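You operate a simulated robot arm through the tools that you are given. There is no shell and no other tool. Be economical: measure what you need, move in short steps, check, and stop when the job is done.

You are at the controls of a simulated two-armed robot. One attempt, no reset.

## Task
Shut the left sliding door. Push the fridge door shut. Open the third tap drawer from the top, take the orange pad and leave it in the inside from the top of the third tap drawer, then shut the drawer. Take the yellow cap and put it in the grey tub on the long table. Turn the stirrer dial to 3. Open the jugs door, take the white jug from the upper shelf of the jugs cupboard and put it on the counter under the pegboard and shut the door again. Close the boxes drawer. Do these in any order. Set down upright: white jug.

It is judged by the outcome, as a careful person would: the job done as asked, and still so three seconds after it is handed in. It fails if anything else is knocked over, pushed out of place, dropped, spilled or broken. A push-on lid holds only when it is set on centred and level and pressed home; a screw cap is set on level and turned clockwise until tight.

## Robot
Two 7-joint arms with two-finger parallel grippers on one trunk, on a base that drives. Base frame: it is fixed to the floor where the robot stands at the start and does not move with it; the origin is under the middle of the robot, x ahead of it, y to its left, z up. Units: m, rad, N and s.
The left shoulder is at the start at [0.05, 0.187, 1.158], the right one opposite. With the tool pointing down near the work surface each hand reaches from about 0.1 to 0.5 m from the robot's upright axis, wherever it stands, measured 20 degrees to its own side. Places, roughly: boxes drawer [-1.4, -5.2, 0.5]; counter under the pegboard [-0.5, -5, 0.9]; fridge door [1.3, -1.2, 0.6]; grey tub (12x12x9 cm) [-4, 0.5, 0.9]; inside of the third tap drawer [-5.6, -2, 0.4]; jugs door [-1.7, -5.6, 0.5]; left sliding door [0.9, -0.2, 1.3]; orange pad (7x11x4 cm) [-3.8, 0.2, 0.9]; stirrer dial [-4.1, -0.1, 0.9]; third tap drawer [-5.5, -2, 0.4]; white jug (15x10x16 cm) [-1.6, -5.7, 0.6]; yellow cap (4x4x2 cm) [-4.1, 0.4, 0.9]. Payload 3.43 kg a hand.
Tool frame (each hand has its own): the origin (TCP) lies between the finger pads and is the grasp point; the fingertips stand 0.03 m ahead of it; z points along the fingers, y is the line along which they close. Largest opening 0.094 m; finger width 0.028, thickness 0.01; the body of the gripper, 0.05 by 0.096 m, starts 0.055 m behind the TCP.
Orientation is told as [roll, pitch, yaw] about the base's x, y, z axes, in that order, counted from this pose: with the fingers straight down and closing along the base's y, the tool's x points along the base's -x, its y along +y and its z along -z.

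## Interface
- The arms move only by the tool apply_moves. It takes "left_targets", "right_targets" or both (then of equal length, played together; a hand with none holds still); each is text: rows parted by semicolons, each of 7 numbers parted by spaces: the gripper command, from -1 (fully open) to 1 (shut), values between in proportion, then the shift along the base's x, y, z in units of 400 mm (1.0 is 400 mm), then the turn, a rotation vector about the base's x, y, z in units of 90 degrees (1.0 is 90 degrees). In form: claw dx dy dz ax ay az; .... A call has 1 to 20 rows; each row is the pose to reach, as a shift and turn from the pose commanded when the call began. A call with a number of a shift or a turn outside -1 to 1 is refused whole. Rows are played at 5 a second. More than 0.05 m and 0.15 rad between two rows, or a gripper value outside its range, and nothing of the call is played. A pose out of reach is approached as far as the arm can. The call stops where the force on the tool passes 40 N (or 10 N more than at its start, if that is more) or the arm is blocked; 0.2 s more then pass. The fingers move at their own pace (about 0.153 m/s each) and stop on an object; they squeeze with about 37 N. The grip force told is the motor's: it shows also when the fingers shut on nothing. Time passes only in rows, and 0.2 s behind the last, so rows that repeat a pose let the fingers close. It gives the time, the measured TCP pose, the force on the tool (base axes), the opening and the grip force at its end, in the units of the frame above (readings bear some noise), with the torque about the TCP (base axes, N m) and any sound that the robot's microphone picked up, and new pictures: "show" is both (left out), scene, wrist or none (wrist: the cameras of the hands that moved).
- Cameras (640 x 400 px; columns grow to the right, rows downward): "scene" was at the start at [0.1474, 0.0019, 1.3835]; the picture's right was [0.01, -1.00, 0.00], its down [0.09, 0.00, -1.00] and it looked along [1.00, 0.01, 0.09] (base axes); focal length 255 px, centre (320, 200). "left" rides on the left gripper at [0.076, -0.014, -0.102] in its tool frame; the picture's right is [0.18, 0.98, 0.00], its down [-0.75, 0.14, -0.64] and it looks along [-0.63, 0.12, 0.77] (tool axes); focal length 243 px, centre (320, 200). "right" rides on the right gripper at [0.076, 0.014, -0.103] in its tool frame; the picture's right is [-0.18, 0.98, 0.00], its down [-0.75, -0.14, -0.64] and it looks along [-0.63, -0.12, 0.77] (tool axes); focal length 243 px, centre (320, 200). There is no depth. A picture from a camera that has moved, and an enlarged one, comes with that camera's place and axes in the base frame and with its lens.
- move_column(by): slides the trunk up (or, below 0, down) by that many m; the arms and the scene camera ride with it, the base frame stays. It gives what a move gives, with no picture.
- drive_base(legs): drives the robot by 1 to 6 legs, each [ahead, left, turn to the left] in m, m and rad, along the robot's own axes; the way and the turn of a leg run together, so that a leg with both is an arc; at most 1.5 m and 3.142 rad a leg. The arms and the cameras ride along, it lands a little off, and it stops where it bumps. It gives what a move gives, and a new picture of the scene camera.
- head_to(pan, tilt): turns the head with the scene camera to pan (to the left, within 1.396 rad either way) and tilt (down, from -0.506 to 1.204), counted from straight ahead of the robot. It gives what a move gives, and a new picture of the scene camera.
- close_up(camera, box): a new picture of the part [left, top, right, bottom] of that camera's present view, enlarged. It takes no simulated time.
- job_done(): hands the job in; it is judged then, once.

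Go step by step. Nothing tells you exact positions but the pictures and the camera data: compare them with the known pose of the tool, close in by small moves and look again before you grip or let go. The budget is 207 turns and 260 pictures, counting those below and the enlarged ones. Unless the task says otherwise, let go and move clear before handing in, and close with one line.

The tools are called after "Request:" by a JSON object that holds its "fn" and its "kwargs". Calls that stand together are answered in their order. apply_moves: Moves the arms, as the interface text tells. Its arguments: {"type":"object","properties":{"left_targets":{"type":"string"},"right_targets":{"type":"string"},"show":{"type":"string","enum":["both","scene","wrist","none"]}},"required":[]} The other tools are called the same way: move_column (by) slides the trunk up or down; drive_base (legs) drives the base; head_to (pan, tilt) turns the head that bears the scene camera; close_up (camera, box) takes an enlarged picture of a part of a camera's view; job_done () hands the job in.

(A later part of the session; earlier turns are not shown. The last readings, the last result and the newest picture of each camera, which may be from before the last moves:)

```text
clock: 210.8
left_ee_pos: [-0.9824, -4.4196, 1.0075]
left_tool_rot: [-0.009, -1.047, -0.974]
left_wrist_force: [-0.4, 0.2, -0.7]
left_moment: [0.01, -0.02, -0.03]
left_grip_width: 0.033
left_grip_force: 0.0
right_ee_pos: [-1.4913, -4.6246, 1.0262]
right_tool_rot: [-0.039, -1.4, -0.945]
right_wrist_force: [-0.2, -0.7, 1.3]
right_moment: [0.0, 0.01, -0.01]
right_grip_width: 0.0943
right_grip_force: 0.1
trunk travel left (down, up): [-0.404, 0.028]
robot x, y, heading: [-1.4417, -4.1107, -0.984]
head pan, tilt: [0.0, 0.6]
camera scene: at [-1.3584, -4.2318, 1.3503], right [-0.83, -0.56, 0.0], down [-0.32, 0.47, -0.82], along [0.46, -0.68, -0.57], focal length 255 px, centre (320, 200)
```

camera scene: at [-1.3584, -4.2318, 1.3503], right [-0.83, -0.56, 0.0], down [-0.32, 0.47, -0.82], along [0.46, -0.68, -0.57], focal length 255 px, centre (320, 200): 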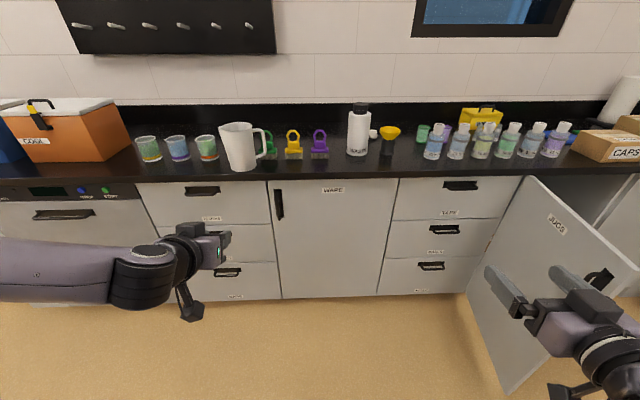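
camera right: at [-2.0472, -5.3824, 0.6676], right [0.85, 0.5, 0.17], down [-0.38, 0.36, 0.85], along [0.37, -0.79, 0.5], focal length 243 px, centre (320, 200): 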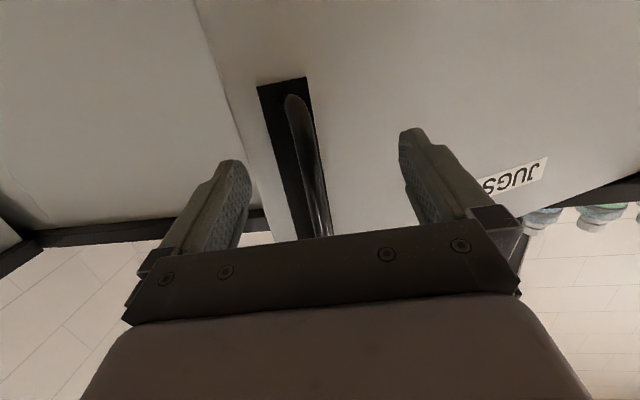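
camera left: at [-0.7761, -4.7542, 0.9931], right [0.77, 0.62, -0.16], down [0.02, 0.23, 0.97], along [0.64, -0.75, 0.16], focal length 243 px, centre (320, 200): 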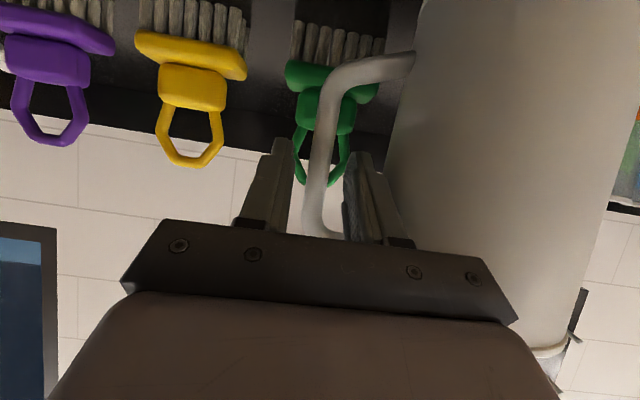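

The jug is upright on the counter. Next I'll close the JUGS door: lower the trunk and sweep the right fist against the door's outer face.

Request:
{"fn": "move_column", "kwargs": {"by": -0.35}}

Request:
{"fn": "apply_moves", "kwargs": {"right_targets": "1 0 0 0 0 0 0; 1 0 0 0 0 0 0; 1 0 0 0 0 0 0; 1 0 0 0 0 0 0", "show": "none"}}

Request:
{"fn": "drive_base", "kwargs": {"legs": [[0.24, 0, 0], [0, -0.45, 0]]}}

```text
clock: 214.2
left_ee_pos: [-0.9828, -4.4192, 0.6579]
left_tool_rot: [-0.011, -1.046, -0.974]
left_wrist_force: [0.6, 0.4, -0.3]
left_moment: [0.02, 0.0, 0.03]
left_grip_width: 0.0326
left_grip_force: 0.1
right_ee_pos: [-1.491, -4.6248, 0.6761]
right_tool_rot: [-0.041, -1.4, -0.947]
right_wrist_force: [-0.2, -0.6, -0.3]
right_moment: [0.01, 0.02, -0.04]
right_grip_width: 0.0941
right_grip_force: 0.1
trunk travel left (down, up): [-0.054, 0.378]
robot x, y, heading: [-1.4407, -4.1097, -0.981]
head pan, tilt: [0.0, 0.6]
```

```text
clock: 215.2
left_ee_pos: [-0.9823, -4.4201, 0.655]
left_tool_rot: [-0.01, -1.048, -0.975]
left_wrist_force: [0.2, -0.1, -0.6]
left_moment: [-0.05, 0.02, 0.02]
left_grip_width: 0.0329
left_grip_force: 0.2
right_ee_pos: [-1.4922, -4.6239, 0.6754]
right_tool_rot: [-0.039, -1.399, -0.945]
right_wrist_force: [0.5, -0.6, 0.5]
right_moment: [0.02, 0.0, 0.0]
right_grip_width: 0.0002
right_grip_force: 32.8
trunk travel left (down, up): [-0.054, 0.378]
robot x, y, heading: [-1.4442, -4.1122, -0.984]
head pan, tilt: [0.0, 0.6]
```

```text
clock: 220.1
left_ee_pos: [-1.1459, -4.8193, 0.6583]
left_tool_rot: [-0.011, -1.047, -0.974]
left_wrist_force: [0.7, -0.4, 0.3]
left_moment: [0.04, -0.01, 0.01]
left_grip_width: 0.033
left_grip_force: 0.0
right_ee_pos: [-1.6548, -5.0216, 0.676]
right_tool_rot: [-0.026, -1.396, -0.96]
right_wrist_force: [-2.1, 4.4, 1.3]
right_moment: [-0.17, -0.03, -0.29]
right_grip_width: 0.0
right_grip_force: 33.2
trunk travel left (down, up): [-0.054, 0.378]
robot x, y, heading: [-1.6017, -4.5108, -0.984]
head pan, tilt: [0.0, 0.6]
stopped in leg 2: the robot was blocked; the commanded pose is now the measured one
camera scene: at [-1.5222, -4.6312, 1.0004], right [-0.83, -0.56, 0.0], down [-0.31, 0.47, -0.83], along [0.46, -0.69, -0.56], focal length 255 px, centre (320, 200)
```

scene: 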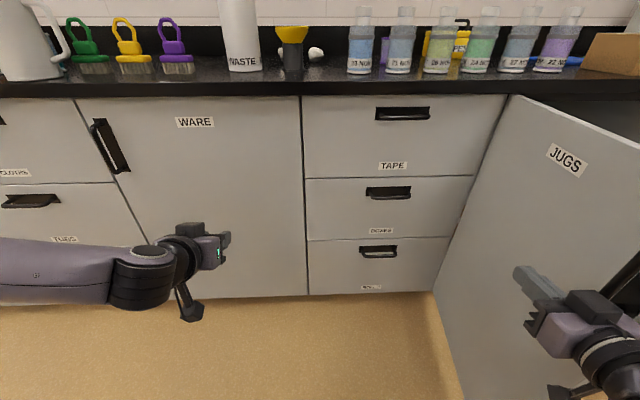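

The base stopped on contact with the door. I'll push with the arm instead.

Request:
{"fn": "apply_moves", "kwargs": {"right_targets": "1 -0.08 -0.055 0 0 0 0; 1 -0.16 -0.11 0 0 0 0; 1 -0.24 -0.165 0 0 0 0; 1 -0.32 -0.22 0 0 0 0"}}

```text
clock: 220.4
left_ee_pos: [-1.148, -4.8194, 0.6565]
left_tool_rot: [-0.011, -1.048, -0.975]
left_wrist_force: [0.6, 0.1, -0.1]
left_moment: [-0.02, 0.01, -0.04]
left_grip_width: 0.0331
left_grip_force: 0.0
right_ee_pos: [-1.6699, -5.03, 0.6736]
right_tool_rot: [-0.019, -1.395, -0.969]
right_wrist_force: [0.7, 0.2, 0.3]
right_moment: [0.01, 0.02, 0.0]
right_grip_width: 0.0
right_grip_force: 32.5
trunk travel left (down, up): [-0.054, 0.378]
robot x, y, heading: [-1.6038, -4.5065, -0.978]
head pan, tilt: [0.0, 0.6]
stopped in row 1 (right hand): the force on the tool passed its limit at 53 N (the readings are from after the stop); the commanded pose is now the measured one
camera scene: at [-1.522, -4.6312, 1.0002], right [-0.83, -0.56, 0.0], down [-0.31, 0.47, -0.82], along [0.46, -0.69, -0.57], focal length 255 px, centre (320, 200)
camera right: at [-1.7211, -4.9271, 0.6189], right [0.84, 0.52, 0.18], down [-0.39, 0.34, 0.85], along [0.38, -0.79, 0.49], focal length 243 px, centre (320, 200)
```

scene: 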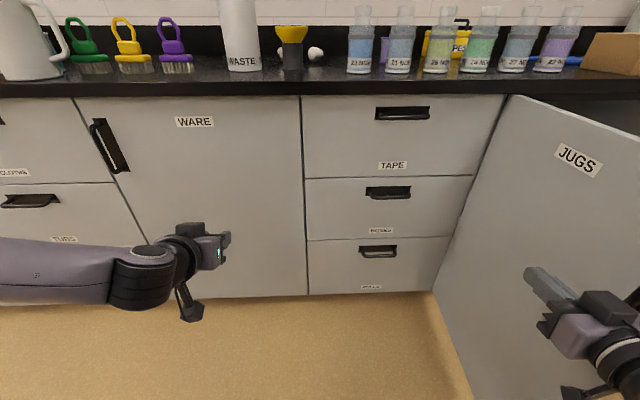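
right: 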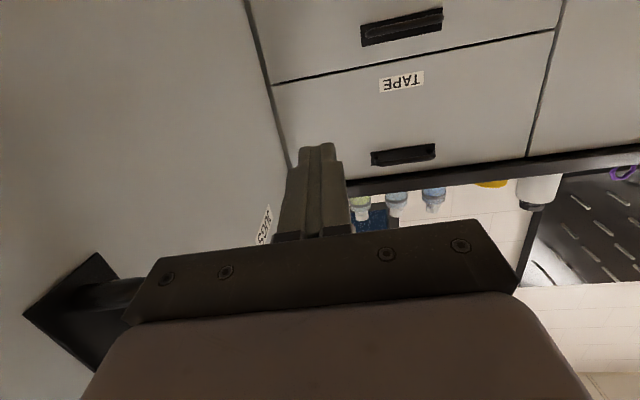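

The door does move; the force spiked from speed. Pushing more slowly.

Request:
{"fn": "apply_moves", "kwargs": {"right_targets": "1 -0.02 -0.013 0 0 0 0; 1 -0.04 -0.026 0 0 0 0; 1 -0.06 -0.04 0 0 0 0; 1 -0.08 -0.053 0 0 0 0; 1 -0.1 -0.066 0 0 0 0; 1 -0.12 -0.08 0 0 0 0; 1 -0.145 -0.096 0 0 0 0; 1 -0.17 -0.112 0 0 0 0; 1 -0.195 -0.129 0 0 0 0; 1 -0.22 -0.145 0 0 0 0; 1 -0.25 -0.165 0 0 0 0; 1 -0.28 -0.185 0 0 0 0; 1 -0.31 -0.204 0 0 0 0; 1 -0.34 -0.224 0 0 0 0", "show": "scene"}}

```text
clock: 223.4
left_ee_pos: [-1.1464, -4.8195, 0.6576]
left_tool_rot: [-0.01, -1.046, -0.975]
left_wrist_force: [0.1, 0.7, -0.1]
left_moment: [0.01, 0.01, 0.01]
left_grip_width: 0.033
left_grip_force: 0.1
right_ee_pos: [-1.8073, -5.1191, 0.6739]
right_tool_rot: [-0.015, -1.397, -0.97]
right_wrist_force: [0.1, 0.0, 0.5]
right_moment: [0.03, -0.01, -0.01]
right_grip_width: 0.0002
right_grip_force: 33.1
trunk travel left (down, up): [-0.054, 0.378]
robot x, y, heading: [-1.604, -4.5133, -0.982]
head pan, tilt: [0.0, 0.6]
camera scene: at [-1.5223, -4.6312, 1.0003], right [-0.83, -0.56, 0.0], down [-0.31, 0.47, -0.83], along [0.46, -0.69, -0.56], focal length 255 px, centre (320, 200)
```

scene: 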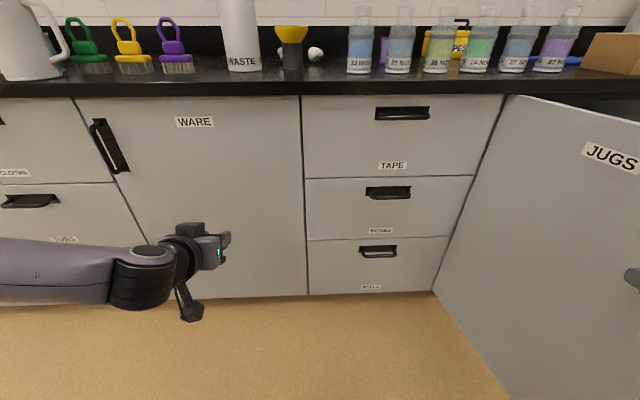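

Good. I'll follow with the base now.

Request:
{"fn": "drive_base", "kwargs": {"legs": [[0, -0.2, 0], [0.15, -0.05, 0]]}}

Request:
{"fn": "head_to", "kwargs": {"pan": -0.4, "tilt": 0.5}}

```text
clock: 226.8
left_ee_pos: [-1.2737, -5.0837, 0.6574]
left_tool_rot: [-0.011, -1.046, -0.975]
left_wrist_force: [0.1, 0.0, 0.4]
left_moment: [-0.02, 0.01, -0.01]
left_grip_width: 0.033
left_grip_force: 0.0
right_ee_pos: [-1.9335, -5.3836, 0.6743]
right_tool_rot: [-0.02, -1.397, -0.967]
right_wrist_force: [0.2, -0.2, -0.6]
right_moment: [-0.01, -0.01, -0.02]
right_grip_width: 0.0
right_grip_force: 32.9
trunk travel left (down, up): [-0.054, 0.378]
robot x, y, heading: [-1.7332, -4.7743, -0.978]
head pan, tilt: [0.0, 0.6]
camera scene: at [-1.6487, -4.8952, 1.0003], right [-0.83, -0.56, 0.0], down [-0.31, 0.47, -0.83], along [0.46, -0.69, -0.56], focal length 255 px, centre (320, 200)
```

scene: 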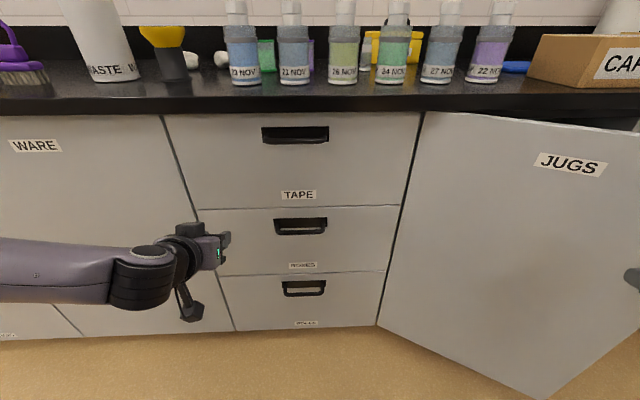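

```text
clock: 227.7
left_ee_pos: [-1.2721, -5.0835, 0.6552]
left_tool_rot: [-0.011, -1.047, -0.974]
left_wrist_force: [-0.7, -0.3, -0.6]
left_moment: [0.0, 0.04, -0.02]
left_grip_width: 0.0329
left_grip_force: 0.1
right_ee_pos: [-1.9333, -5.3821, 0.6727]
right_tool_rot: [-0.019, -1.397, -0.969]
right_wrist_force: [0.6, -0.3, -0.5]
right_moment: [-0.01, -0.01, 0.02]
right_grip_width: 0.0
right_grip_force: 33.1
trunk travel left (down, up): [-0.054, 0.378]
robot x, y, heading: [-1.7299, -4.777, -0.978]
head pan, tilt: [-0.4, 0.499]
camera scene: at [-1.6806, -4.9111, 1.0094], right [-0.98, -0.19, 0.0], down [-0.09, 0.47, -0.88], along [0.17, -0.86, -0.48], focal length 255 px, centre (320, 200)
```

scene: 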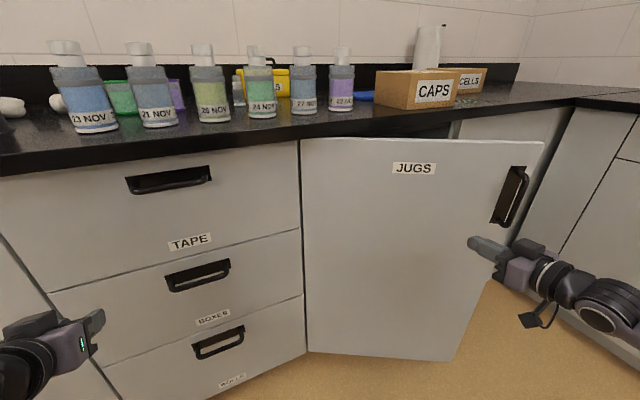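

About 30° remain. I'll retract the left hand so it stays clear, then push straight forward.

Request:
{"fn": "apply_moves", "kwargs": {"left_targets": "0.3 -0.057 0.087 0 0 0 0; 0.3 -0.114 0.173 0 0 0 0; 0.3 -0.171 0.26 0 0 0 0; 0.3 -0.229 0.347 0 0 0 0; 0.3 -0.286 0.433 0 0 0 0; 0.3 -0.344 0.52 0 0 0 0", "show": "none"}}

Request:
{"fn": "drive_base", "kwargs": {"legs": [[0.15, 0, 0]]}}

Request:
{"fn": "apply_moves", "kwargs": {"right_targets": "1 0.027 -0.042 0 0 0 0; 1 0.055 -0.083 0 0 0 0; 1 0.083 -0.125 0 0 0 0; 1 0.11 -0.167 0 0 0 0; 1 0.137 -0.208 0 0 0 0; 1 0.165 -0.25 0 0 0 0", "show": "scene"}}

```text
clock: 229.1
left_ee_pos: [-1.417, -4.9762, 0.5931]
left_tool_rot: [-0.02, -1.081, -0.939]
left_wrist_force: [-0.8, 0.4, 0.1]
left_moment: [0.03, 0.0, 0.03]
left_grip_width: 0.0329
left_grip_force: 0.1
left hand out of reach, approached as far as the arm can: row 2, 3, 4, 5, 6
right_ee_pos: [-1.9338, -5.3821, 0.674]
right_tool_rot: [-0.019, -1.397, -0.967]
right_wrist_force: [0.1, 1.1, 0.4]
right_moment: [0.02, 0.01, -0.01]
right_grip_width: 0.0
right_grip_force: 32.7
trunk travel left (down, up): [-0.054, 0.378]
robot x, y, heading: [-1.7314, -4.7751, -0.978]
head pan, tilt: [-0.4, 0.499]
```

```text
clock: 230.4
left_ee_pos: [-1.3355, -5.0995, 0.5918]
left_tool_rot: [-0.013, -1.085, -0.947]
left_wrist_force: [-0.3, 0.3, 0.8]
left_moment: [0.04, 0.01, 0.02]
left_grip_width: 0.0328
left_grip_force: 0.0
right_ee_pos: [-1.8515, -5.5068, 0.6739]
right_tool_rot: [-0.02, -1.396, -0.969]
right_wrist_force: [0.4, 0.2, 0.0]
right_moment: [-0.03, 0.01, 0.02]
right_grip_width: 0.0001
right_grip_force: 32.8
trunk travel left (down, up): [-0.054, 0.378]
robot x, y, heading: [-1.6481, -4.8969, -0.983]
head pan, tilt: [-0.4, 0.499]
camera scene: at [-1.5985, -5.0345, 1.0094], right [-0.98, -0.19, 0.0], down [-0.09, 0.47, -0.88], along [0.16, -0.86, -0.48], focal length 255 px, centre (320, 200)
```

scene: 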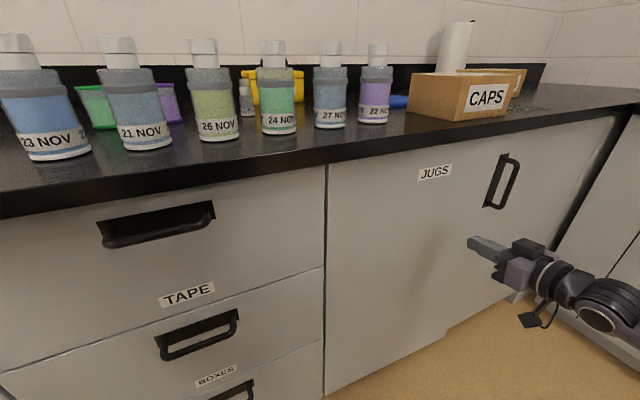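

```text
clock: 231.6
left_ee_pos: [-1.3338, -5.101, 0.5938]
left_tool_rot: [-0.013, -1.092, -0.948]
left_wrist_force: [0.5, 0.2, -0.2]
left_moment: [0.02, -0.01, 0.02]
left_grip_width: 0.0331
left_grip_force: 0.0
right_ee_pos: [-1.8021, -5.583, 0.6751]
right_tool_rot: [-0.017, -1.396, -0.973]
right_wrist_force: [-7.4, 12.7, 4.5]
right_moment: [-0.2, -0.14, 0.11]
right_grip_width: 0.0
right_grip_force: 32.6
trunk travel left (down, up): [-0.054, 0.378]
robot x, y, heading: [-1.6489, -4.9009, -0.991]
head pan, tilt: [-0.4, 0.499]
stopped in row 5 (right hand): the force on the tool passed its limit at 86 N (the readings are from after the stop); the commanded pose is now the measured one
camera scene: at [-1.5994, -5.0334, 1.0097], right [-0.98, -0.18, 0.0], down [-0.09, 0.47, -0.88], along [0.16, -0.86, -0.48], focal length 255 px, centre (320, 200)
```

scene: 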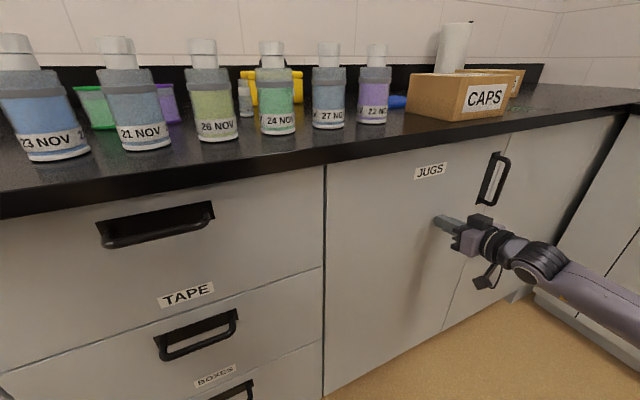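

The door is shut. I'll retract, back off, raise the trunk and look toward the other side of the room.

Request:
{"fn": "apply_moves", "kwargs": {"right_targets": "1 -0.055 0.0835 0 0 0 0; 1 -0.11 0.167 0 0 0 0; 1 -0.165 0.25 0 0 0 0; 1 -0.22 0.334 0 0 0 0", "show": "none"}}

Request:
{"fn": "drive_base", "kwargs": {"legs": [[-0.75, 0, 0], [0, 0, -1.57]]}}

Request:
{"fn": "move_column", "kwargs": {"by": 0.35}}

Request:
{"fn": "head_to", "kwargs": {"pan": -1.2, "tilt": 0.3}}

Request:
{"fn": "head_to", "kwargs": {"pan": -0.4, "tilt": 0.3}}

```text
clock: 232.6
left_ee_pos: [-1.3348, -5.1001, 0.592]
left_tool_rot: [-0.012, -1.09, -0.947]
left_wrist_force: [0.4, 0.3, 0.4]
left_moment: [0.04, -0.03, -0.02]
left_grip_width: 0.0331
left_grip_force: 0.1
right_ee_pos: [-1.8721, -5.4695, 0.6752]
right_tool_rot: [-0.023, -1.396, -0.973]
right_wrist_force: [0.0, 0.0, 0.6]
right_moment: [-0.04, 0.01, 0.02]
right_grip_width: 0.0003
right_grip_force: 32.8
right hand out of reach, approached as far as the arm can: row 4
trunk travel left (down, up): [-0.054, 0.378]
robot x, y, heading: [-1.6477, -4.8978, -0.983]
head pan, tilt: [-0.4, 0.499]
```

```text
clock: 240.5
left_ee_pos: [-2.2688, -4.5863, 0.5909]
left_tool_rot: [-0.014, -1.09, -2.521]
left_wrist_force: [0.5, 0.1, -0.1]
left_moment: [0.0, 0.01, 0.02]
left_grip_width: 0.0329
left_grip_force: 0.0
right_ee_pos: [-2.6353, -4.0482, 0.6756]
right_tool_rot: [-0.017, -1.394, -2.551]
right_wrist_force: [-0.4, -1.0, 0.1]
right_moment: [-0.02, 0.0, 0.01]
right_grip_width: 0.0
right_grip_force: 33.1
trunk travel left (down, up): [-0.054, 0.378]
robot x, y, heading: [-2.0673, -4.2721, -2.554]
head pan, tilt: [-0.4, 0.499]
camera scene: at [-2.2005, -4.3193, 1.0094], right [-0.18, 0.98, 0.0], down [0.47, 0.09, -0.88], along [-0.86, -0.16, -0.48], focal length 255 px, centre (320, 200)
```

scene: 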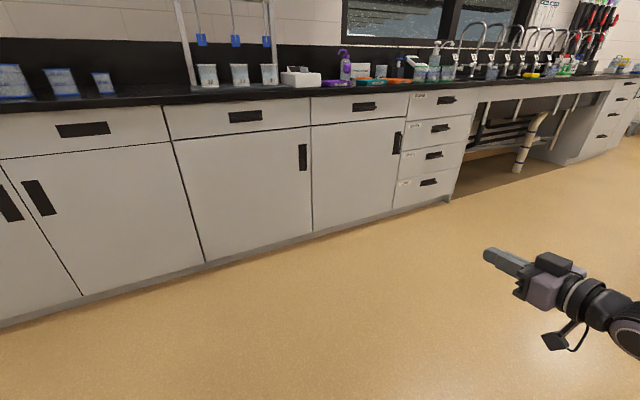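

```text
clock: 243.9
left_ee_pos: [-2.2684, -4.5868, 0.9419]
left_tool_rot: [-0.013, -1.088, -2.521]
left_wrist_force: [0.8, 0.6, -0.9]
left_moment: [-0.02, 0.04, 0.01]
left_grip_width: 0.0328
left_grip_force: 0.2
right_ee_pos: [-2.6356, -4.0482, 1.0263]
right_tool_rot: [-0.015, -1.393, -2.55]
right_wrist_force: [-0.2, -0.5, -0.7]
right_moment: [-0.02, -0.02, 0.01]
right_grip_width: 0.0
right_grip_force: 33.1
trunk travel left (down, up): [-0.404, 0.028]
robot x, y, heading: [-2.0665, -4.2689, -2.557]
head pan, tilt: [-0.4, 0.499]
```

```text
clock: 245.1
left_ee_pos: [-2.2689, -4.5861, 0.9416]
left_tool_rot: [-0.012, -1.089, -2.52]
left_wrist_force: [0.1, 0.0, 0.4]
left_moment: [-0.01, 0.03, 0.0]
left_grip_width: 0.0326
left_grip_force: 0.1
right_ee_pos: [-2.6363, -4.0481, 1.0244]
right_tool_rot: [-0.019, -1.392, -2.55]
right_wrist_force: [1.0, -0.5, 0.2]
right_moment: [0.02, -0.02, -0.03]
right_grip_width: 0.0
right_grip_force: 33.0
trunk travel left (down, up): [-0.404, 0.028]
robot x, y, heading: [-2.0604, -4.2721, -2.563]
head pan, tilt: [-1.201, 0.3]
camera scene: at [-2.1873, -4.2487, 1.3778], right [0.58, 0.82, 0.0], down [0.24, -0.17, -0.96], along [-0.78, 0.55, -0.3], focal length 255 px, centre (320, 200)
```

scene: 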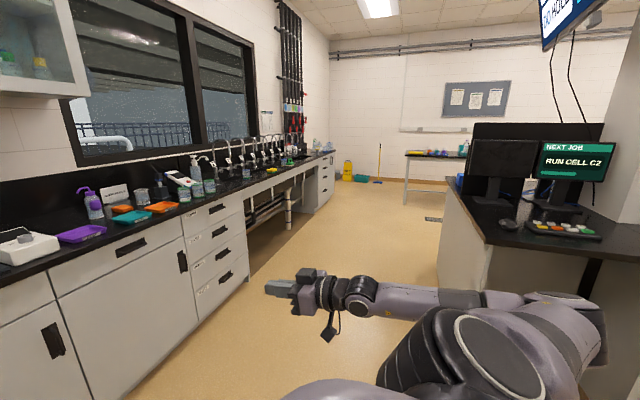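

```text
clock: 246.2
left_ee_pos: [-2.2693, -4.5864, 0.943]
left_tool_rot: [-0.013, -1.09, -2.519]
left_wrist_force: [0.5, -0.1, -0.3]
left_moment: [0.0, 0.01, 0.0]
left_grip_width: 0.0326
left_grip_force: 0.0
right_ee_pos: [-2.6359, -4.048, 1.0255]
right_tool_rot: [-0.014, -1.392, -2.549]
right_wrist_force: [-0.4, 0.5, 0.9]
right_moment: [0.01, 0.0, -0.05]
right_grip_width: 0.0
right_grip_force: 33.5
trunk travel left (down, up): [-0.404, 0.028]
robot x, y, heading: [-2.0628, -4.2694, -2.551]
head pan, tilt: [-0.4, 0.3]
camera scene: at [-2.2028, -4.3197, 1.3778], right [-0.18, 0.98, 0.0], down [0.29, 0.05, -0.96], along [-0.94, -0.17, -0.3], focal length 255 px, centre (320, 200)
```

scene: 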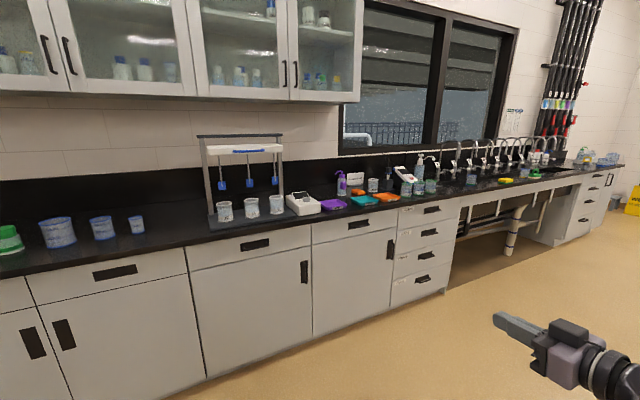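

The corridor along the window counter leads to the far tables. I'll drive down it.

Request:
{"fn": "drive_base", "kwargs": {"legs": [[0.58, 0, 0], [0, 0, -1.575], [1.5, 0, 0], [1.5, 0, 0]]}}

Request:
{"fn": "head_to", "kwargs": {"pan": -0.5, "tilt": 0.3}}

Request:
{"fn": "head_to", "kwargs": {"pan": 0.5, "tilt": 0.4}}

```text
clock: 267.3
left_ee_pos: [-4.543, -1.9169, 0.9427]
left_tool_rot: [-0.012, -1.089, 2.208]
left_wrist_force: [-0.6, 0.7, -0.3]
left_moment: [0.01, -0.05, 0.0]
left_grip_width: 0.0328
left_grip_force: 0.1
right_ee_pos: [-4.0095, -1.5412, 1.0248]
right_tool_rot: [-0.019, -1.394, 2.18]
right_wrist_force: [-0.8, -0.3, -0.2]
right_moment: [0.05, -0.01, -0.01]
right_grip_width: 0.0001
right_grip_force: 33.8
trunk travel left (down, up): [-0.404, 0.028]
robot x, y, heading: [-4.2218, -2.1199, 2.173]
head pan, tilt: [-0.4, 0.3]
camera scene: at [-4.274, -1.9753, 1.3778], right [0.98, 0.2, 0.0], down [0.06, -0.29, -0.96], along [-0.19, 0.94, -0.3], focal length 255 px, centre (320, 200)
```

scene: 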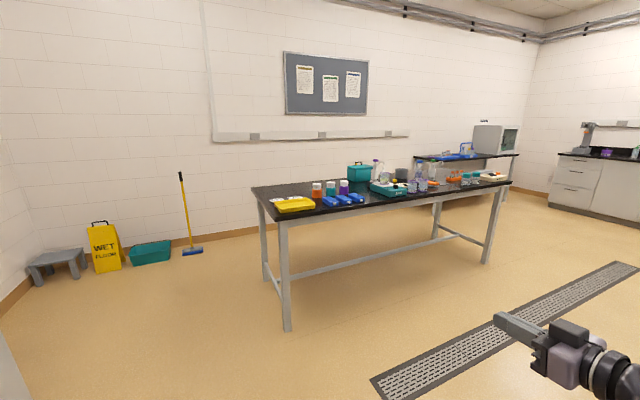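

```text
clock: 268.0
left_ee_pos: [-4.5423, -1.9174, 0.942]
left_tool_rot: [-0.011, -1.088, 2.208]
left_wrist_force: [0.1, 0.6, -0.2]
left_moment: [0.02, 0.01, 0.02]
left_grip_width: 0.0328
left_grip_force: 0.2
right_ee_pos: [-4.0099, -1.542, 1.0264]
right_tool_rot: [-0.017, -1.394, 2.181]
right_wrist_force: [-0.2, -0.2, -1.1]
right_moment: [0.0, -0.03, 0.0]
right_grip_width: 0.0
right_grip_force: 32.8
trunk travel left (down, up): [-0.404, 0.028]
robot x, y, heading: [-4.225, -2.117, 2.171]
head pan, tilt: [-0.499, 0.3]
camera scene: at [-4.2648, -1.974, 1.3778], right [0.99, 0.1, 0.0], down [0.03, -0.29, -0.96], along [-0.1, 0.95, -0.3], focal length 255 px, centre (320, 200)
```

scene: 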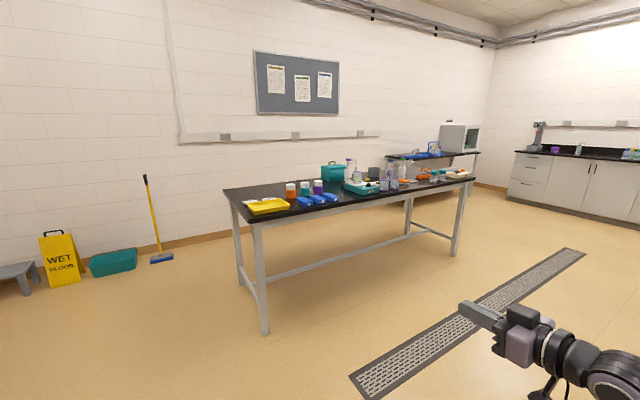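

```text
clock: 269.3
left_ee_pos: [-4.5418, -1.9167, 0.9421]
left_tool_rot: [-0.013, -1.089, 2.21]
left_wrist_force: [0.0, 0.4, -0.5]
left_moment: [-0.04, 0.02, -0.01]
left_grip_width: 0.033
left_grip_force: 0.0
right_ee_pos: [-4.0109, -1.5419, 1.0258]
right_tool_rot: [-0.016, -1.391, 2.181]
right_wrist_force: [-0.1, -0.8, 0.9]
right_moment: [0.02, -0.01, -0.01]
right_grip_width: 0.0
right_grip_force: 32.7
trunk travel left (down, up): [-0.404, 0.028]
robot x, y, heading: [-4.2245, -2.1195, 2.172]
head pan, tilt: [0.499, 0.4]
camera scene: at [-4.3378, -2.0249, 1.3685], right [0.45, 0.89, 0.0], down [0.35, -0.18, -0.92], along [-0.82, 0.42, -0.39], focal length 255 px, centre (320, 200)
```

scene: 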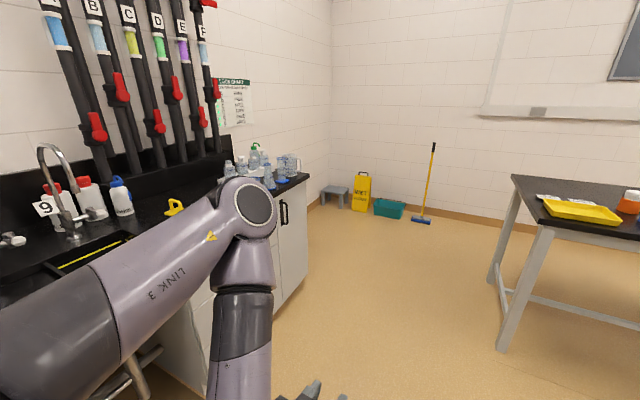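

The long table is ahead on the right, its near edge at u≈-1.84. I'll first set both hands fingers-down and raised, then drive up to the table.

Request:
{"fn": "apply_moves", "kwargs": {"left_targets": "-1 0 0 0.0625 -0.057 -0.039 0; -1 0 0 0.125 -0.115 -0.078 0; -1 0 0 0.1875 -0.172 -0.118 0; -1 0 0 0.25 -0.229 -0.157 0; -1 0 0 0.3125 -0.2865 -0.196 0; -1 0 0 0.375 -0.344 -0.235 0; -1 0 0 0.4375 -0.401 -0.274 0; -1 0 0 0.5 -0.458 -0.314 0; -1 0 0 0.5625 -0.516 -0.353 0; -1 0 0 0.625 -0.573 -0.392 0", "right_targets": "-1 0.014 -0.02 0.05 -0.073 -0.05 0; -1 0.028 -0.041 0.1 -0.146 -0.1 0; -1 0.042 -0.062 0.15 -0.219 -0.15 0; -1 0.056 -0.082 0.2 -0.292 -0.2 0; -1 0.07 -0.103 0.25 -0.365 -0.25 0; -1 0.085 -0.124 0.3 -0.438 -0.3 0; -1 0.099 -0.144 0.35 -0.511 -0.35 0; -1 0.113 -0.165 0.4 -0.584 -0.4 0; -1 0.127 -0.185 0.45 -0.657 -0.45 0; -1 0.141 -0.206 0.5 -0.73 -0.5 0", "show": "none"}}

Request:
{"fn": "drive_base", "kwargs": {"legs": [[0, -1.4, -0.018], [0.45, 0, 0]]}}

Request:
{"fn": "head_to", "kwargs": {"pan": 0.0, "tilt": 0.5}}

```text
clock: 271.5
left_ee_pos: [-4.5426, -1.9194, 1.1931]
left_tool_rot: [0.02, 0.003, 2.186]
left_wrist_force: [0.7, 0.0, 0.1]
left_moment: [-0.02, 0.03, 0.02]
left_grip_width: 0.0941
left_grip_force: 0.0
left hand out of reach, approached as far as the arm can: row 1, 2, 3, 4
right_ee_pos: [-3.9735, -1.6638, 1.127]
right_tool_rot: [0.002, -0.111, 2.177]
right_wrist_force: [-0.1, 0.1, -0.3]
right_moment: [0.0, -0.01, 0.02]
right_grip_width: 0.0939
right_grip_force: 0.0
right hand out of reach, approached as far as the arm can: row 1, 2, 3, 4, 9, 10
trunk travel left (down, up): [-0.404, 0.028]
robot x, y, heading: [-4.2199, -2.1153, 2.175]
head pan, tilt: [0.499, 0.4]
```

```text
clock: 286.2
left_ee_pos: [-3.6304, -0.7538, 1.1922]
left_tool_rot: [0.022, 0.002, 2.168]
left_wrist_force: [-0.7, -0.1, 0.1]
left_moment: [-0.01, 0.01, 0.01]
left_grip_width: 0.0941
left_grip_force: 0.0
right_ee_pos: [-3.0557, -0.51, 1.1266]
right_tool_rot: [0.001, -0.114, 2.154]
right_wrist_force: [-0.4, -0.5, 0.0]
right_moment: [0.02, -0.03, 0.02]
right_grip_width: 0.0939
right_grip_force: 0.0
trunk travel left (down, up): [-0.404, 0.028]
robot x, y, heading: [-3.3137, -0.9606, 2.149]
head pan, tilt: [0.499, 0.4]
camera scene: at [-3.4279, -0.8652, 1.3685], right [0.47, 0.88, 0.0], down [0.34, -0.18, -0.92], along [-0.81, 0.43, -0.39], focal length 255 px, centre (320, 200)
```

scene: 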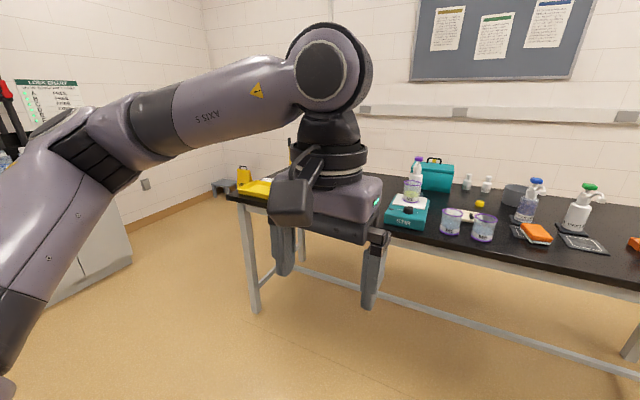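

```text
clock: 287.1
left_ee_pos: [-3.6294, -0.7533, 1.1916]
left_tool_rot: [0.021, 0.002, 2.169]
left_wrist_force: [0.3, -0.4, 0.6]
left_moment: [0.02, 0.02, 0.0]
left_grip_width: 0.0938
left_grip_force: 0.1
right_ee_pos: [-3.0559, -0.5112, 1.1268]
right_tool_rot: [0.0, -0.112, 2.155]
right_wrist_force: [-0.9, 0.4, -0.6]
right_moment: [0.0, -0.03, -0.02]
right_grip_width: 0.0938
right_grip_force: 0.1
trunk travel left (down, up): [-0.404, 0.028]
robot x, y, heading: [-3.3108, -0.9599, 2.148]
head pan, tilt: [0.0, 0.499]
camera scene: at [-3.3959, -0.8333, 1.3594], right [0.84, 0.55, 0.0], down [0.26, -0.4, -0.88], along [-0.48, 0.73, -0.48], focal length 255 px, centre (320, 200)
```

scene: 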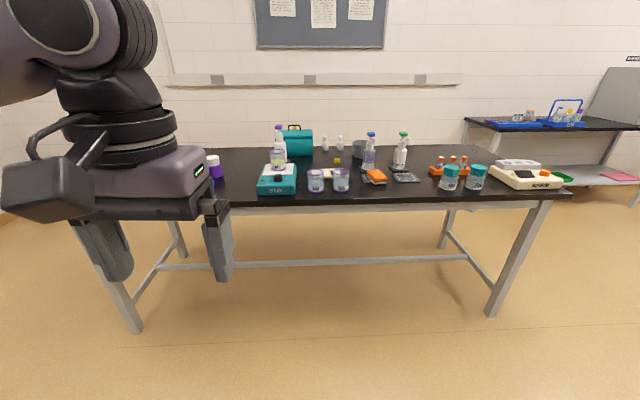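

I see the stirrer, orange pad, yellow cap and grey tub. Zooming in.

Request:
{"fn": "close_up", "kwargs": {"camera": "scene", "box": [240, 110, 440, 220]}}

Request:
{"fn": "close_up", "kwargs": {"camera": "scene", "box": [245, 140, 315, 205]}}

```text
3.20 times, centred on (340, 165) of scene
camera zoom: at [-3.3959, -0.8333, 1.3594], right [0.84, 0.55, 0.0], down [0.26, -0.4, -0.88], along [-0.48, 0.73, -0.48], focal length 816 px, centre (256, 312)
```

zoom: 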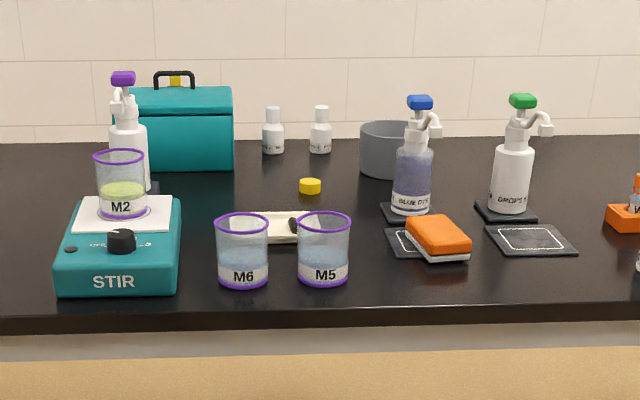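

```text
6.15 times, centred on (280, 172) of scene
camera zoom: at [-3.3959, -0.8333, 1.3594], right [0.84, 0.55, 0.0], down [0.26, -0.4, -0.88], along [-0.48, 0.73, -0.48], focal length 1570 px, centre (566, 369)
```

zoom: 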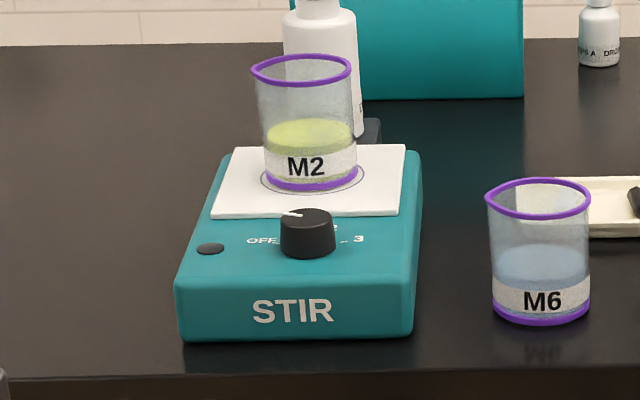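

The dial sits on top of the stirrer's front with OFF at the left and 3 at the right. I'll drive closer and look down at it.

Request:
{"fn": "apply_moves", "kwargs": {"right_targets": "-1 0.07 -0.1 0.1 0 0 0; -1 0.14 -0.2 0.2 0 0 0", "show": "none"}}

Request:
{"fn": "drive_base", "kwargs": {"legs": [[0.45, 0, 0.005]]}}

Request:
{"fn": "head_to", "kwargs": {"pan": 0.0, "tilt": 0.75}}

```text
refused: row 1 steps farther than a row can; nothing moved
```

```text
clock: 289.9
left_ee_pos: [-3.8792, -0.3808, 1.1921]
left_tool_rot: [0.021, 0.002, 2.175]
left_wrist_force: [-0.1, -0.1, -0.8]
left_moment: [-0.01, -0.01, -0.01]
left_grip_width: 0.094
left_grip_force: 0.0
right_ee_pos: [-3.308, -0.1348, 1.1272]
right_tool_rot: [0.0, -0.112, 2.161]
right_wrist_force: [0.7, 0.8, 0.5]
right_moment: [0.0, 0.01, -0.02]
right_grip_width: 0.0942
right_grip_force: 0.0
trunk travel left (down, up): [-0.404, 0.028]
robot x, y, heading: [-3.5654, -0.5855, 2.159]
head pan, tilt: [0.0, 0.499]
camera scene: at [-3.6448, -0.4586, 1.3593], right [0.83, 0.55, 0.0], down [0.27, -0.4, -0.88], along [-0.49, 0.73, -0.48], focal length 255 px, centre (320, 200)
```

scene: 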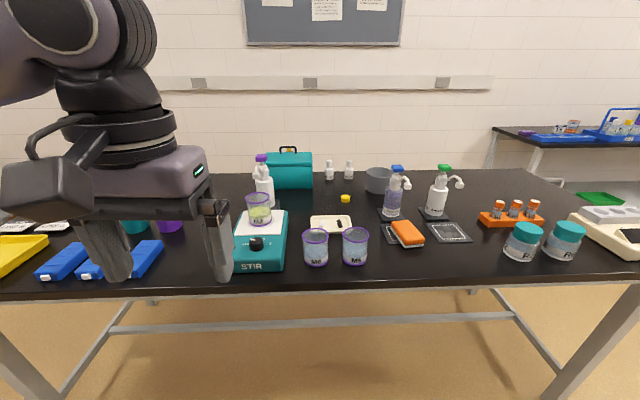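

```text
clock: 290.6
left_ee_pos: [-3.8786, -0.3822, 1.1932]
left_tool_rot: [0.022, 0.001, 2.174]
left_wrist_force: [-0.3, 0.2, 1.1]
left_moment: [0.01, 0.01, -0.01]
left_grip_width: 0.0942
left_grip_force: 0.0
right_ee_pos: [-3.308, -0.1326, 1.1273]
right_tool_rot: [0.001, -0.112, 2.163]
right_wrist_force: [-0.1, -0.7, 0.3]
right_moment: [-0.04, 0.02, 0.0]
right_grip_width: 0.0936
right_grip_force: 0.0
trunk travel left (down, up): [-0.404, 0.028]
robot x, y, heading: [-3.5629, -0.5822, 2.164]
head pan, tilt: [0.0, 0.75]
camera scene: at [-3.6401, -0.4658, 1.3375], right [0.83, 0.55, 0.0], down [0.38, -0.57, -0.73], along [-0.41, 0.61, -0.68], focal length 255 px, centre (320, 200)
```

scene: 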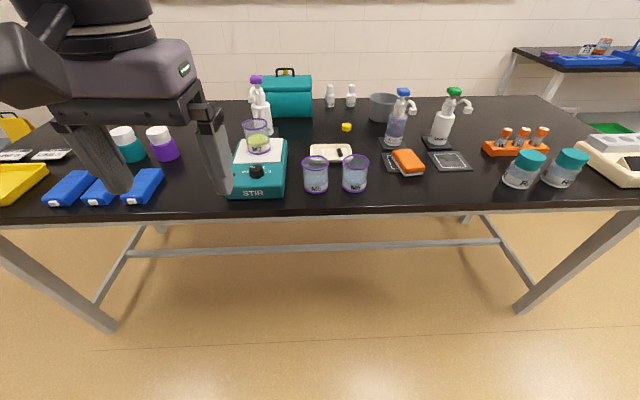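

Triangulated, the dial is at about (-4.117, -0.077, 0.91), 0.73 m ahead. I'll drive 0.25 m closer and bring the left hand above it.

Request:
{"fn": "drive_base", "kwargs": {"legs": [[0.25, 0, -0.008]]}}

Request:
{"fn": "apply_moves", "kwargs": {"left_targets": "-1 -0.055 0.055 -0.07 0 0 0; -1 -0.11 0.11 -0.14 0 0 0; -1 -0.165 0.165 -0.21 0 0 0; -1 -0.22 0.22 -0.28 0 0 0; -1 -0.25 0.26 -0.3 0 0 0"}}

```text
clock: 292.4
left_ee_pos: [-4.0154, -0.1722, 1.1904]
left_tool_rot: [0.021, 0.002, 2.169]
left_wrist_force: [-0.4, 0.7, -0.3]
left_moment: [-0.02, -0.01, -0.02]
left_grip_width: 0.0942
left_grip_force: 0.0
right_ee_pos: [-3.4425, 0.0712, 1.127]
right_tool_rot: [0.001, -0.11, 2.156]
right_wrist_force: [0.5, 0.5, -0.1]
right_moment: [0.02, 0.0, 0.0]
right_grip_width: 0.0938
right_grip_force: 0.1
trunk travel left (down, up): [-0.404, 0.028]
robot x, y, heading: [-3.7003, -0.3771, 2.153]
head pan, tilt: [0.0, 0.75]
camera scene: at [-3.7765, -0.2582, 1.3373], right [0.84, 0.55, 0.0], down [0.38, -0.57, -0.73], along [-0.4, 0.61, -0.68], focal length 255 px, centre (320, 200)
```

scene: 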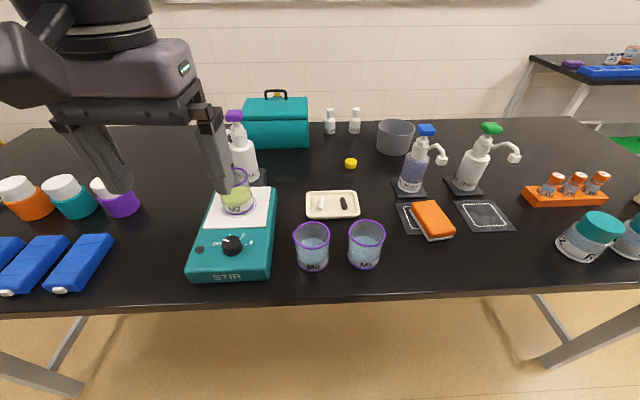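

```text
clock: 293.6
left_ee_pos: [-4.1144, -0.0672, 1.0725]
left_tool_rot: [0.023, 0.001, 2.168]
left_wrist_force: [0.3, -0.1, 0.2]
left_moment: [-0.02, 0.05, 0.0]
left_grip_width: 0.094
left_grip_force: 0.1
right_ee_pos: [-3.4422, 0.0712, 1.1269]
right_tool_rot: [0.002, -0.11, 2.155]
right_wrist_force: [-0.9, -0.6, 0.3]
right_moment: [0.02, 0.02, -0.01]
right_grip_width: 0.0939
right_grip_force: 0.0
trunk travel left (down, up): [-0.404, 0.028]
robot x, y, heading: [-3.6956, -0.3797, 2.154]
head pan, tilt: [0.0, 0.75]
camera scene: at [-3.7761, -0.2585, 1.3374], right [0.84, 0.55, 0.0], down [0.37, -0.57, -0.73], along [-0.4, 0.61, -0.68], focal length 255 px, centre (320, 200)
camera left: at [-4.0572, -0.121, 1.1756], right [-0.71, -0.7, 0.02], down [-0.53, 0.55, 0.64], along [-0.47, 0.45, -0.76], focal length 243 px, centre (320, 200)
```

scene: 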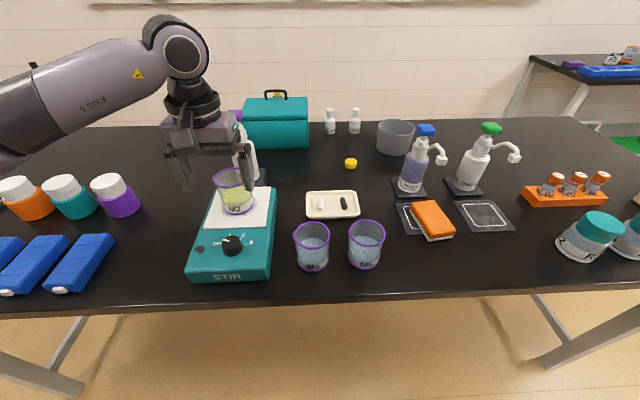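
left: 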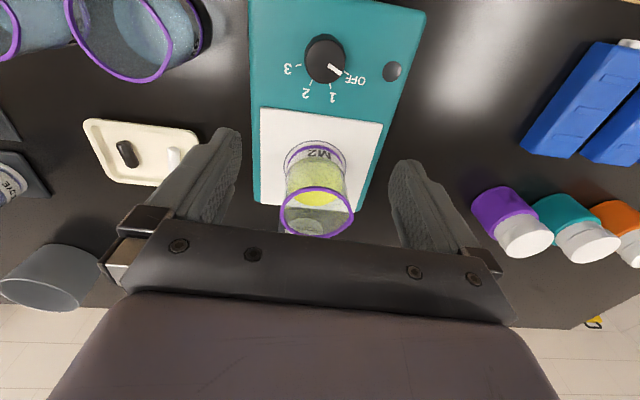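

The wrist view shows the scale clearly: the pointer is at OFF, and 3 lies about 135° clockwise seen from above. The dial is at about (-4.097, -0.090), some 3 cm nearer me than the hand. I'll shift and pre-turn the wrist counter-clockwise.

Request:
{"fn": "apply_moves", "kwargs": {"left_targets": "-0.4 0.02 -0.03 0 0 0 0.09; -0.4 0.042 -0.06 0 0 0 0.18; -0.4 0.042 -0.06 0 0 0 0.27; -0.4 0.042 -0.06 0 0 0 0.36; -0.4 0.042 -0.06 -0.03 0 0 0.45; -0.4 0.042 -0.06 -0.06 0 0 0.54; -0.4 0.042 -0.06 -0.09 0 0 0.63; -0.4 0.042 -0.06 -0.1 0 0 0.72"}}

```text
clock: 295.4
left_ee_pos: [-4.0969, -0.0927, 1.0317]
left_tool_rot: [0.022, 0.002, -2.981]
left_wrist_force: [0.3, 1.0, -0.2]
left_moment: [0.02, -0.03, 0.0]
left_grip_width: 0.0654
left_grip_force: 0.1
right_ee_pos: [-3.4422, 0.0717, 1.1272]
right_tool_rot: [0.002, -0.111, 2.156]
right_wrist_force: [-0.6, -0.3, 0.0]
right_moment: [0.01, 0.0, -0.02]
right_grip_width: 0.0942
right_grip_force: 0.1
trunk travel left (down, up): [-0.404, 0.028]
robot x, y, heading: [-3.7014, -0.3793, 2.152]
head pan, tilt: [0.0, 0.75]
camera scene: at [-3.7762, -0.2587, 1.3374], right [0.84, 0.55, 0.0], down [0.37, -0.57, -0.73], along [-0.4, 0.61, -0.68], focal length 255 px, centre (320, 200)
camera left: at [-4.0247, -0.064, 1.1356], right [0.34, -0.94, 0.02], down [-0.72, -0.25, 0.64], along [-0.6, -0.23, -0.76], focal length 243 px, centre (320, 200)
```

scene: 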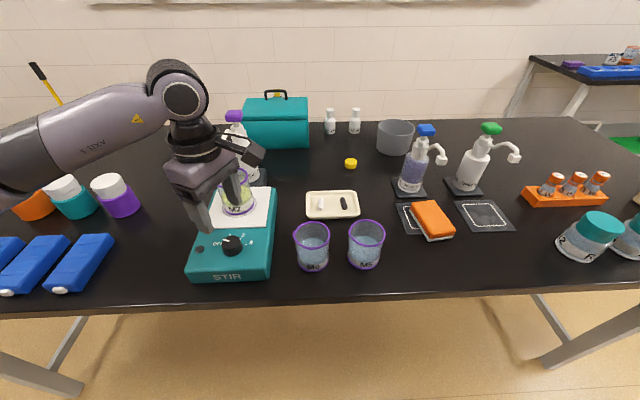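
left: 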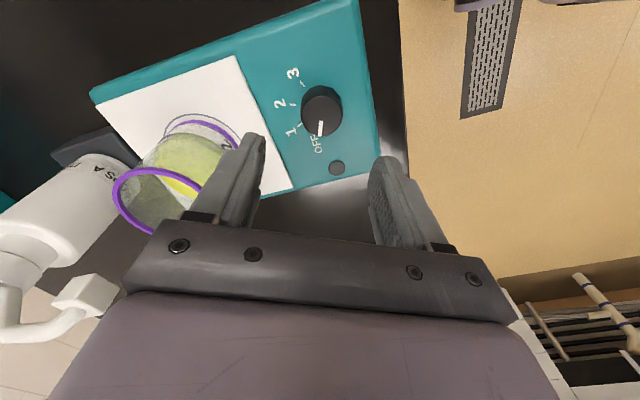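

The wrist is turned +65° and the hand axis is exactly over the dial. Descending around it.

Request:
{"fn": "apply_moves", "kwargs": {"left_targets": "-0.4 0 0 -0.08 0 0 0; -0.4 0 0 -0.16 0 0 0; -0.4 0 0 -0.23 0 0 0; -0.4 0 0 -0.265 0 0 0"}}

```text
clock: 296.4
left_ee_pos: [-4.0995, -0.0882, 0.9398]
left_tool_rot: [0.0, 0.002, -2.985]
left_wrist_force: [3.2, -3.1, 16.9]
left_moment: [-0.87, -0.02, 0.12]
left_grip_width: 0.0685
left_grip_force: 2.6
right_ee_pos: [-3.441, 0.0719, 1.1271]
right_tool_rot: [0.002, -0.112, 2.157]
right_wrist_force: [0.7, 1.0, 0.2]
right_moment: [-0.02, 0.0, -0.01]
right_grip_width: 0.0942
right_grip_force: 0.0
trunk travel left (down, up): [-0.404, 0.028]
robot x, y, heading: [-3.6984, -0.3765, 2.151]
head pan, tilt: [0.0, 0.75]
stopped in row 4 (left hand): the force on the tool passed its limit at 51 N (the readings are from after the stop); the commanded pose is now the measured one
camera scene: at [-3.7753, -0.2589, 1.3377], right [0.84, 0.55, 0.0], down [0.37, -0.57, -0.73], along [-0.4, 0.61, -0.68], focal length 255 px, centre (320, 200)
camera left: at [-4.0257, -0.0616, 1.0435], right [0.34, -0.94, 0.0], down [-0.72, -0.26, 0.64], along [-0.6, -0.21, -0.77], focal length 243 px, centre (320, 200)
```

scene: 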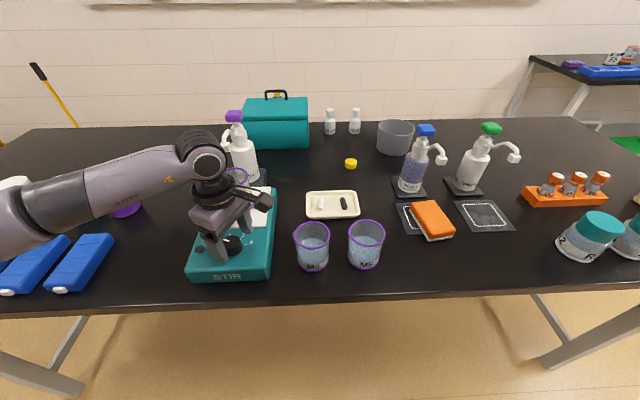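
left: 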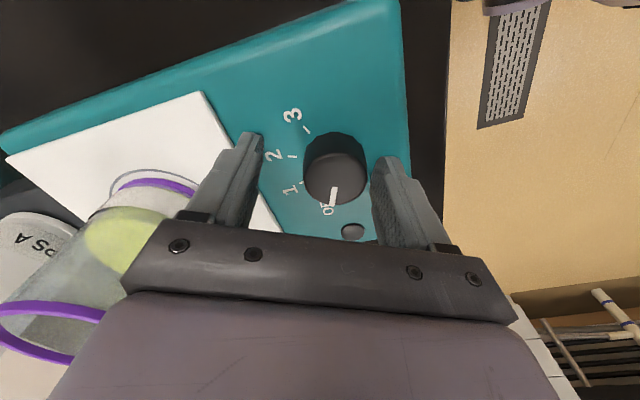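

One fingertip rests on the heating plate. I'll raise slightly, shift 8 mm toward the dial's centre with a narrower opening, and lower again.

Request:
{"fn": "apply_moves", "kwargs": {"left_targets": "-0.17 0 0 0.02 0 0 0; -0.17 0.007 -0.019 0.02 0 0 0; -0.17 0.007 -0.019 -0.01 0 0 0; -0.17 0.007 -0.019 -0.03 0 0 0", "show": "wrist"}}

```text
clock: 297.3
left_ee_pos: [-4.0985, -0.0946, 0.9398]
left_tool_rot: [-0.015, 0.001, -2.982]
left_wrist_force: [4.7, -6.9, 16.7]
left_moment: [-0.86, -0.21, 0.25]
left_grip_width: 0.0592
left_grip_force: 3.3
right_ee_pos: [-3.4422, 0.0706, 1.1279]
right_tool_rot: [0.002, -0.114, 2.155]
right_wrist_force: [0.1, -0.2, 0.1]
right_moment: [-0.01, -0.03, 0.01]
right_grip_width: 0.094
right_grip_force: 0.1
trunk travel left (down, up): [-0.404, 0.028]
robot x, y, heading: [-3.7001, -0.3805, 2.153]
head pan, tilt: [0.0, 0.75]
stopped in row 4 (left hand): the force on the tool passed its limit at 47 N (the readings are from after the stop); the commanded pose is now the measured one
camera left: at [-4.0244, -0.0688, 1.044], right [0.34, -0.94, -0.01], down [-0.72, -0.27, 0.64], along [-0.6, -0.21, -0.77], focal length 243 px, centre (320, 200)
```

left: 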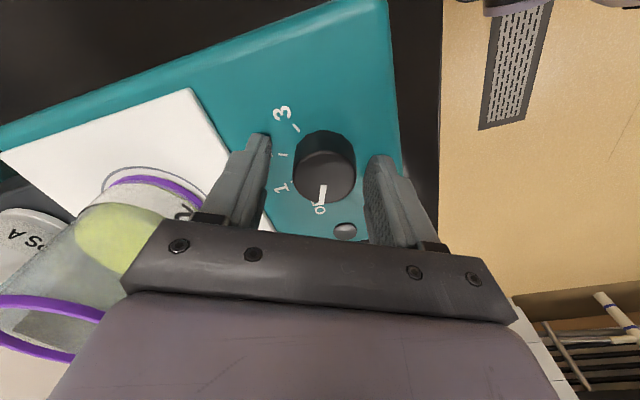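

The fingertips are on the panel around the dial, which is now centred. I'll raise 4 mm and close on it.

Request:
{"fn": "apply_moves", "kwargs": {"left_targets": "-0.17 0 0 0.015 0 0 0; 0.2 0 0 0.015 0 0 0; 1 0 0 0.015 0 0 0; 1 0 0 0.015 0 0 0", "show": "wrist"}}

```text
clock: 298.3
left_ee_pos: [-4.0986, -0.096, 0.9418]
left_tool_rot: [-0.004, -0.001, -2.984]
left_wrist_force: [2.4, -18.7, -8.1]
left_moment: [-0.68, 0.43, -0.13]
left_grip_width: 0.0372
left_grip_force: 44.7
right_ee_pos: [-3.4427, 0.0688, 1.1285]
right_tool_rot: [0.0, -0.113, 2.158]
right_wrist_force: [0.3, -0.9, 0.0]
right_moment: [0.01, 0.01, 0.01]
right_grip_width: 0.094
right_grip_force: 0.1
trunk travel left (down, up): [-0.404, 0.028]
robot x, y, heading: [-3.7007, -0.3764, 2.156]
head pan, tilt: [0.0, 0.75]
camera left: at [-4.0258, -0.0704, 1.0454], right [0.34, -0.94, 0.0], down [-0.72, -0.26, 0.64], along [-0.61, -0.21, -0.77], focal length 243 px, centre (320, 200)
```

left: 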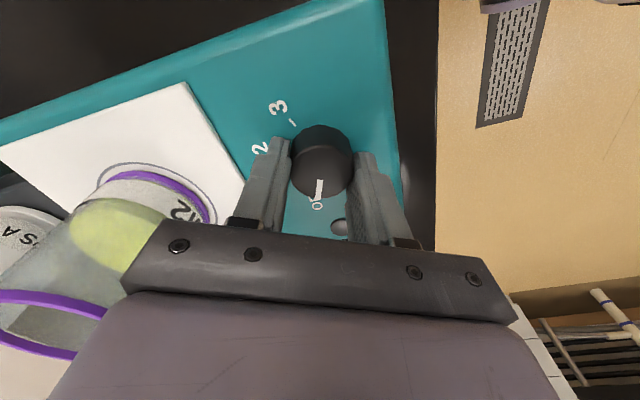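

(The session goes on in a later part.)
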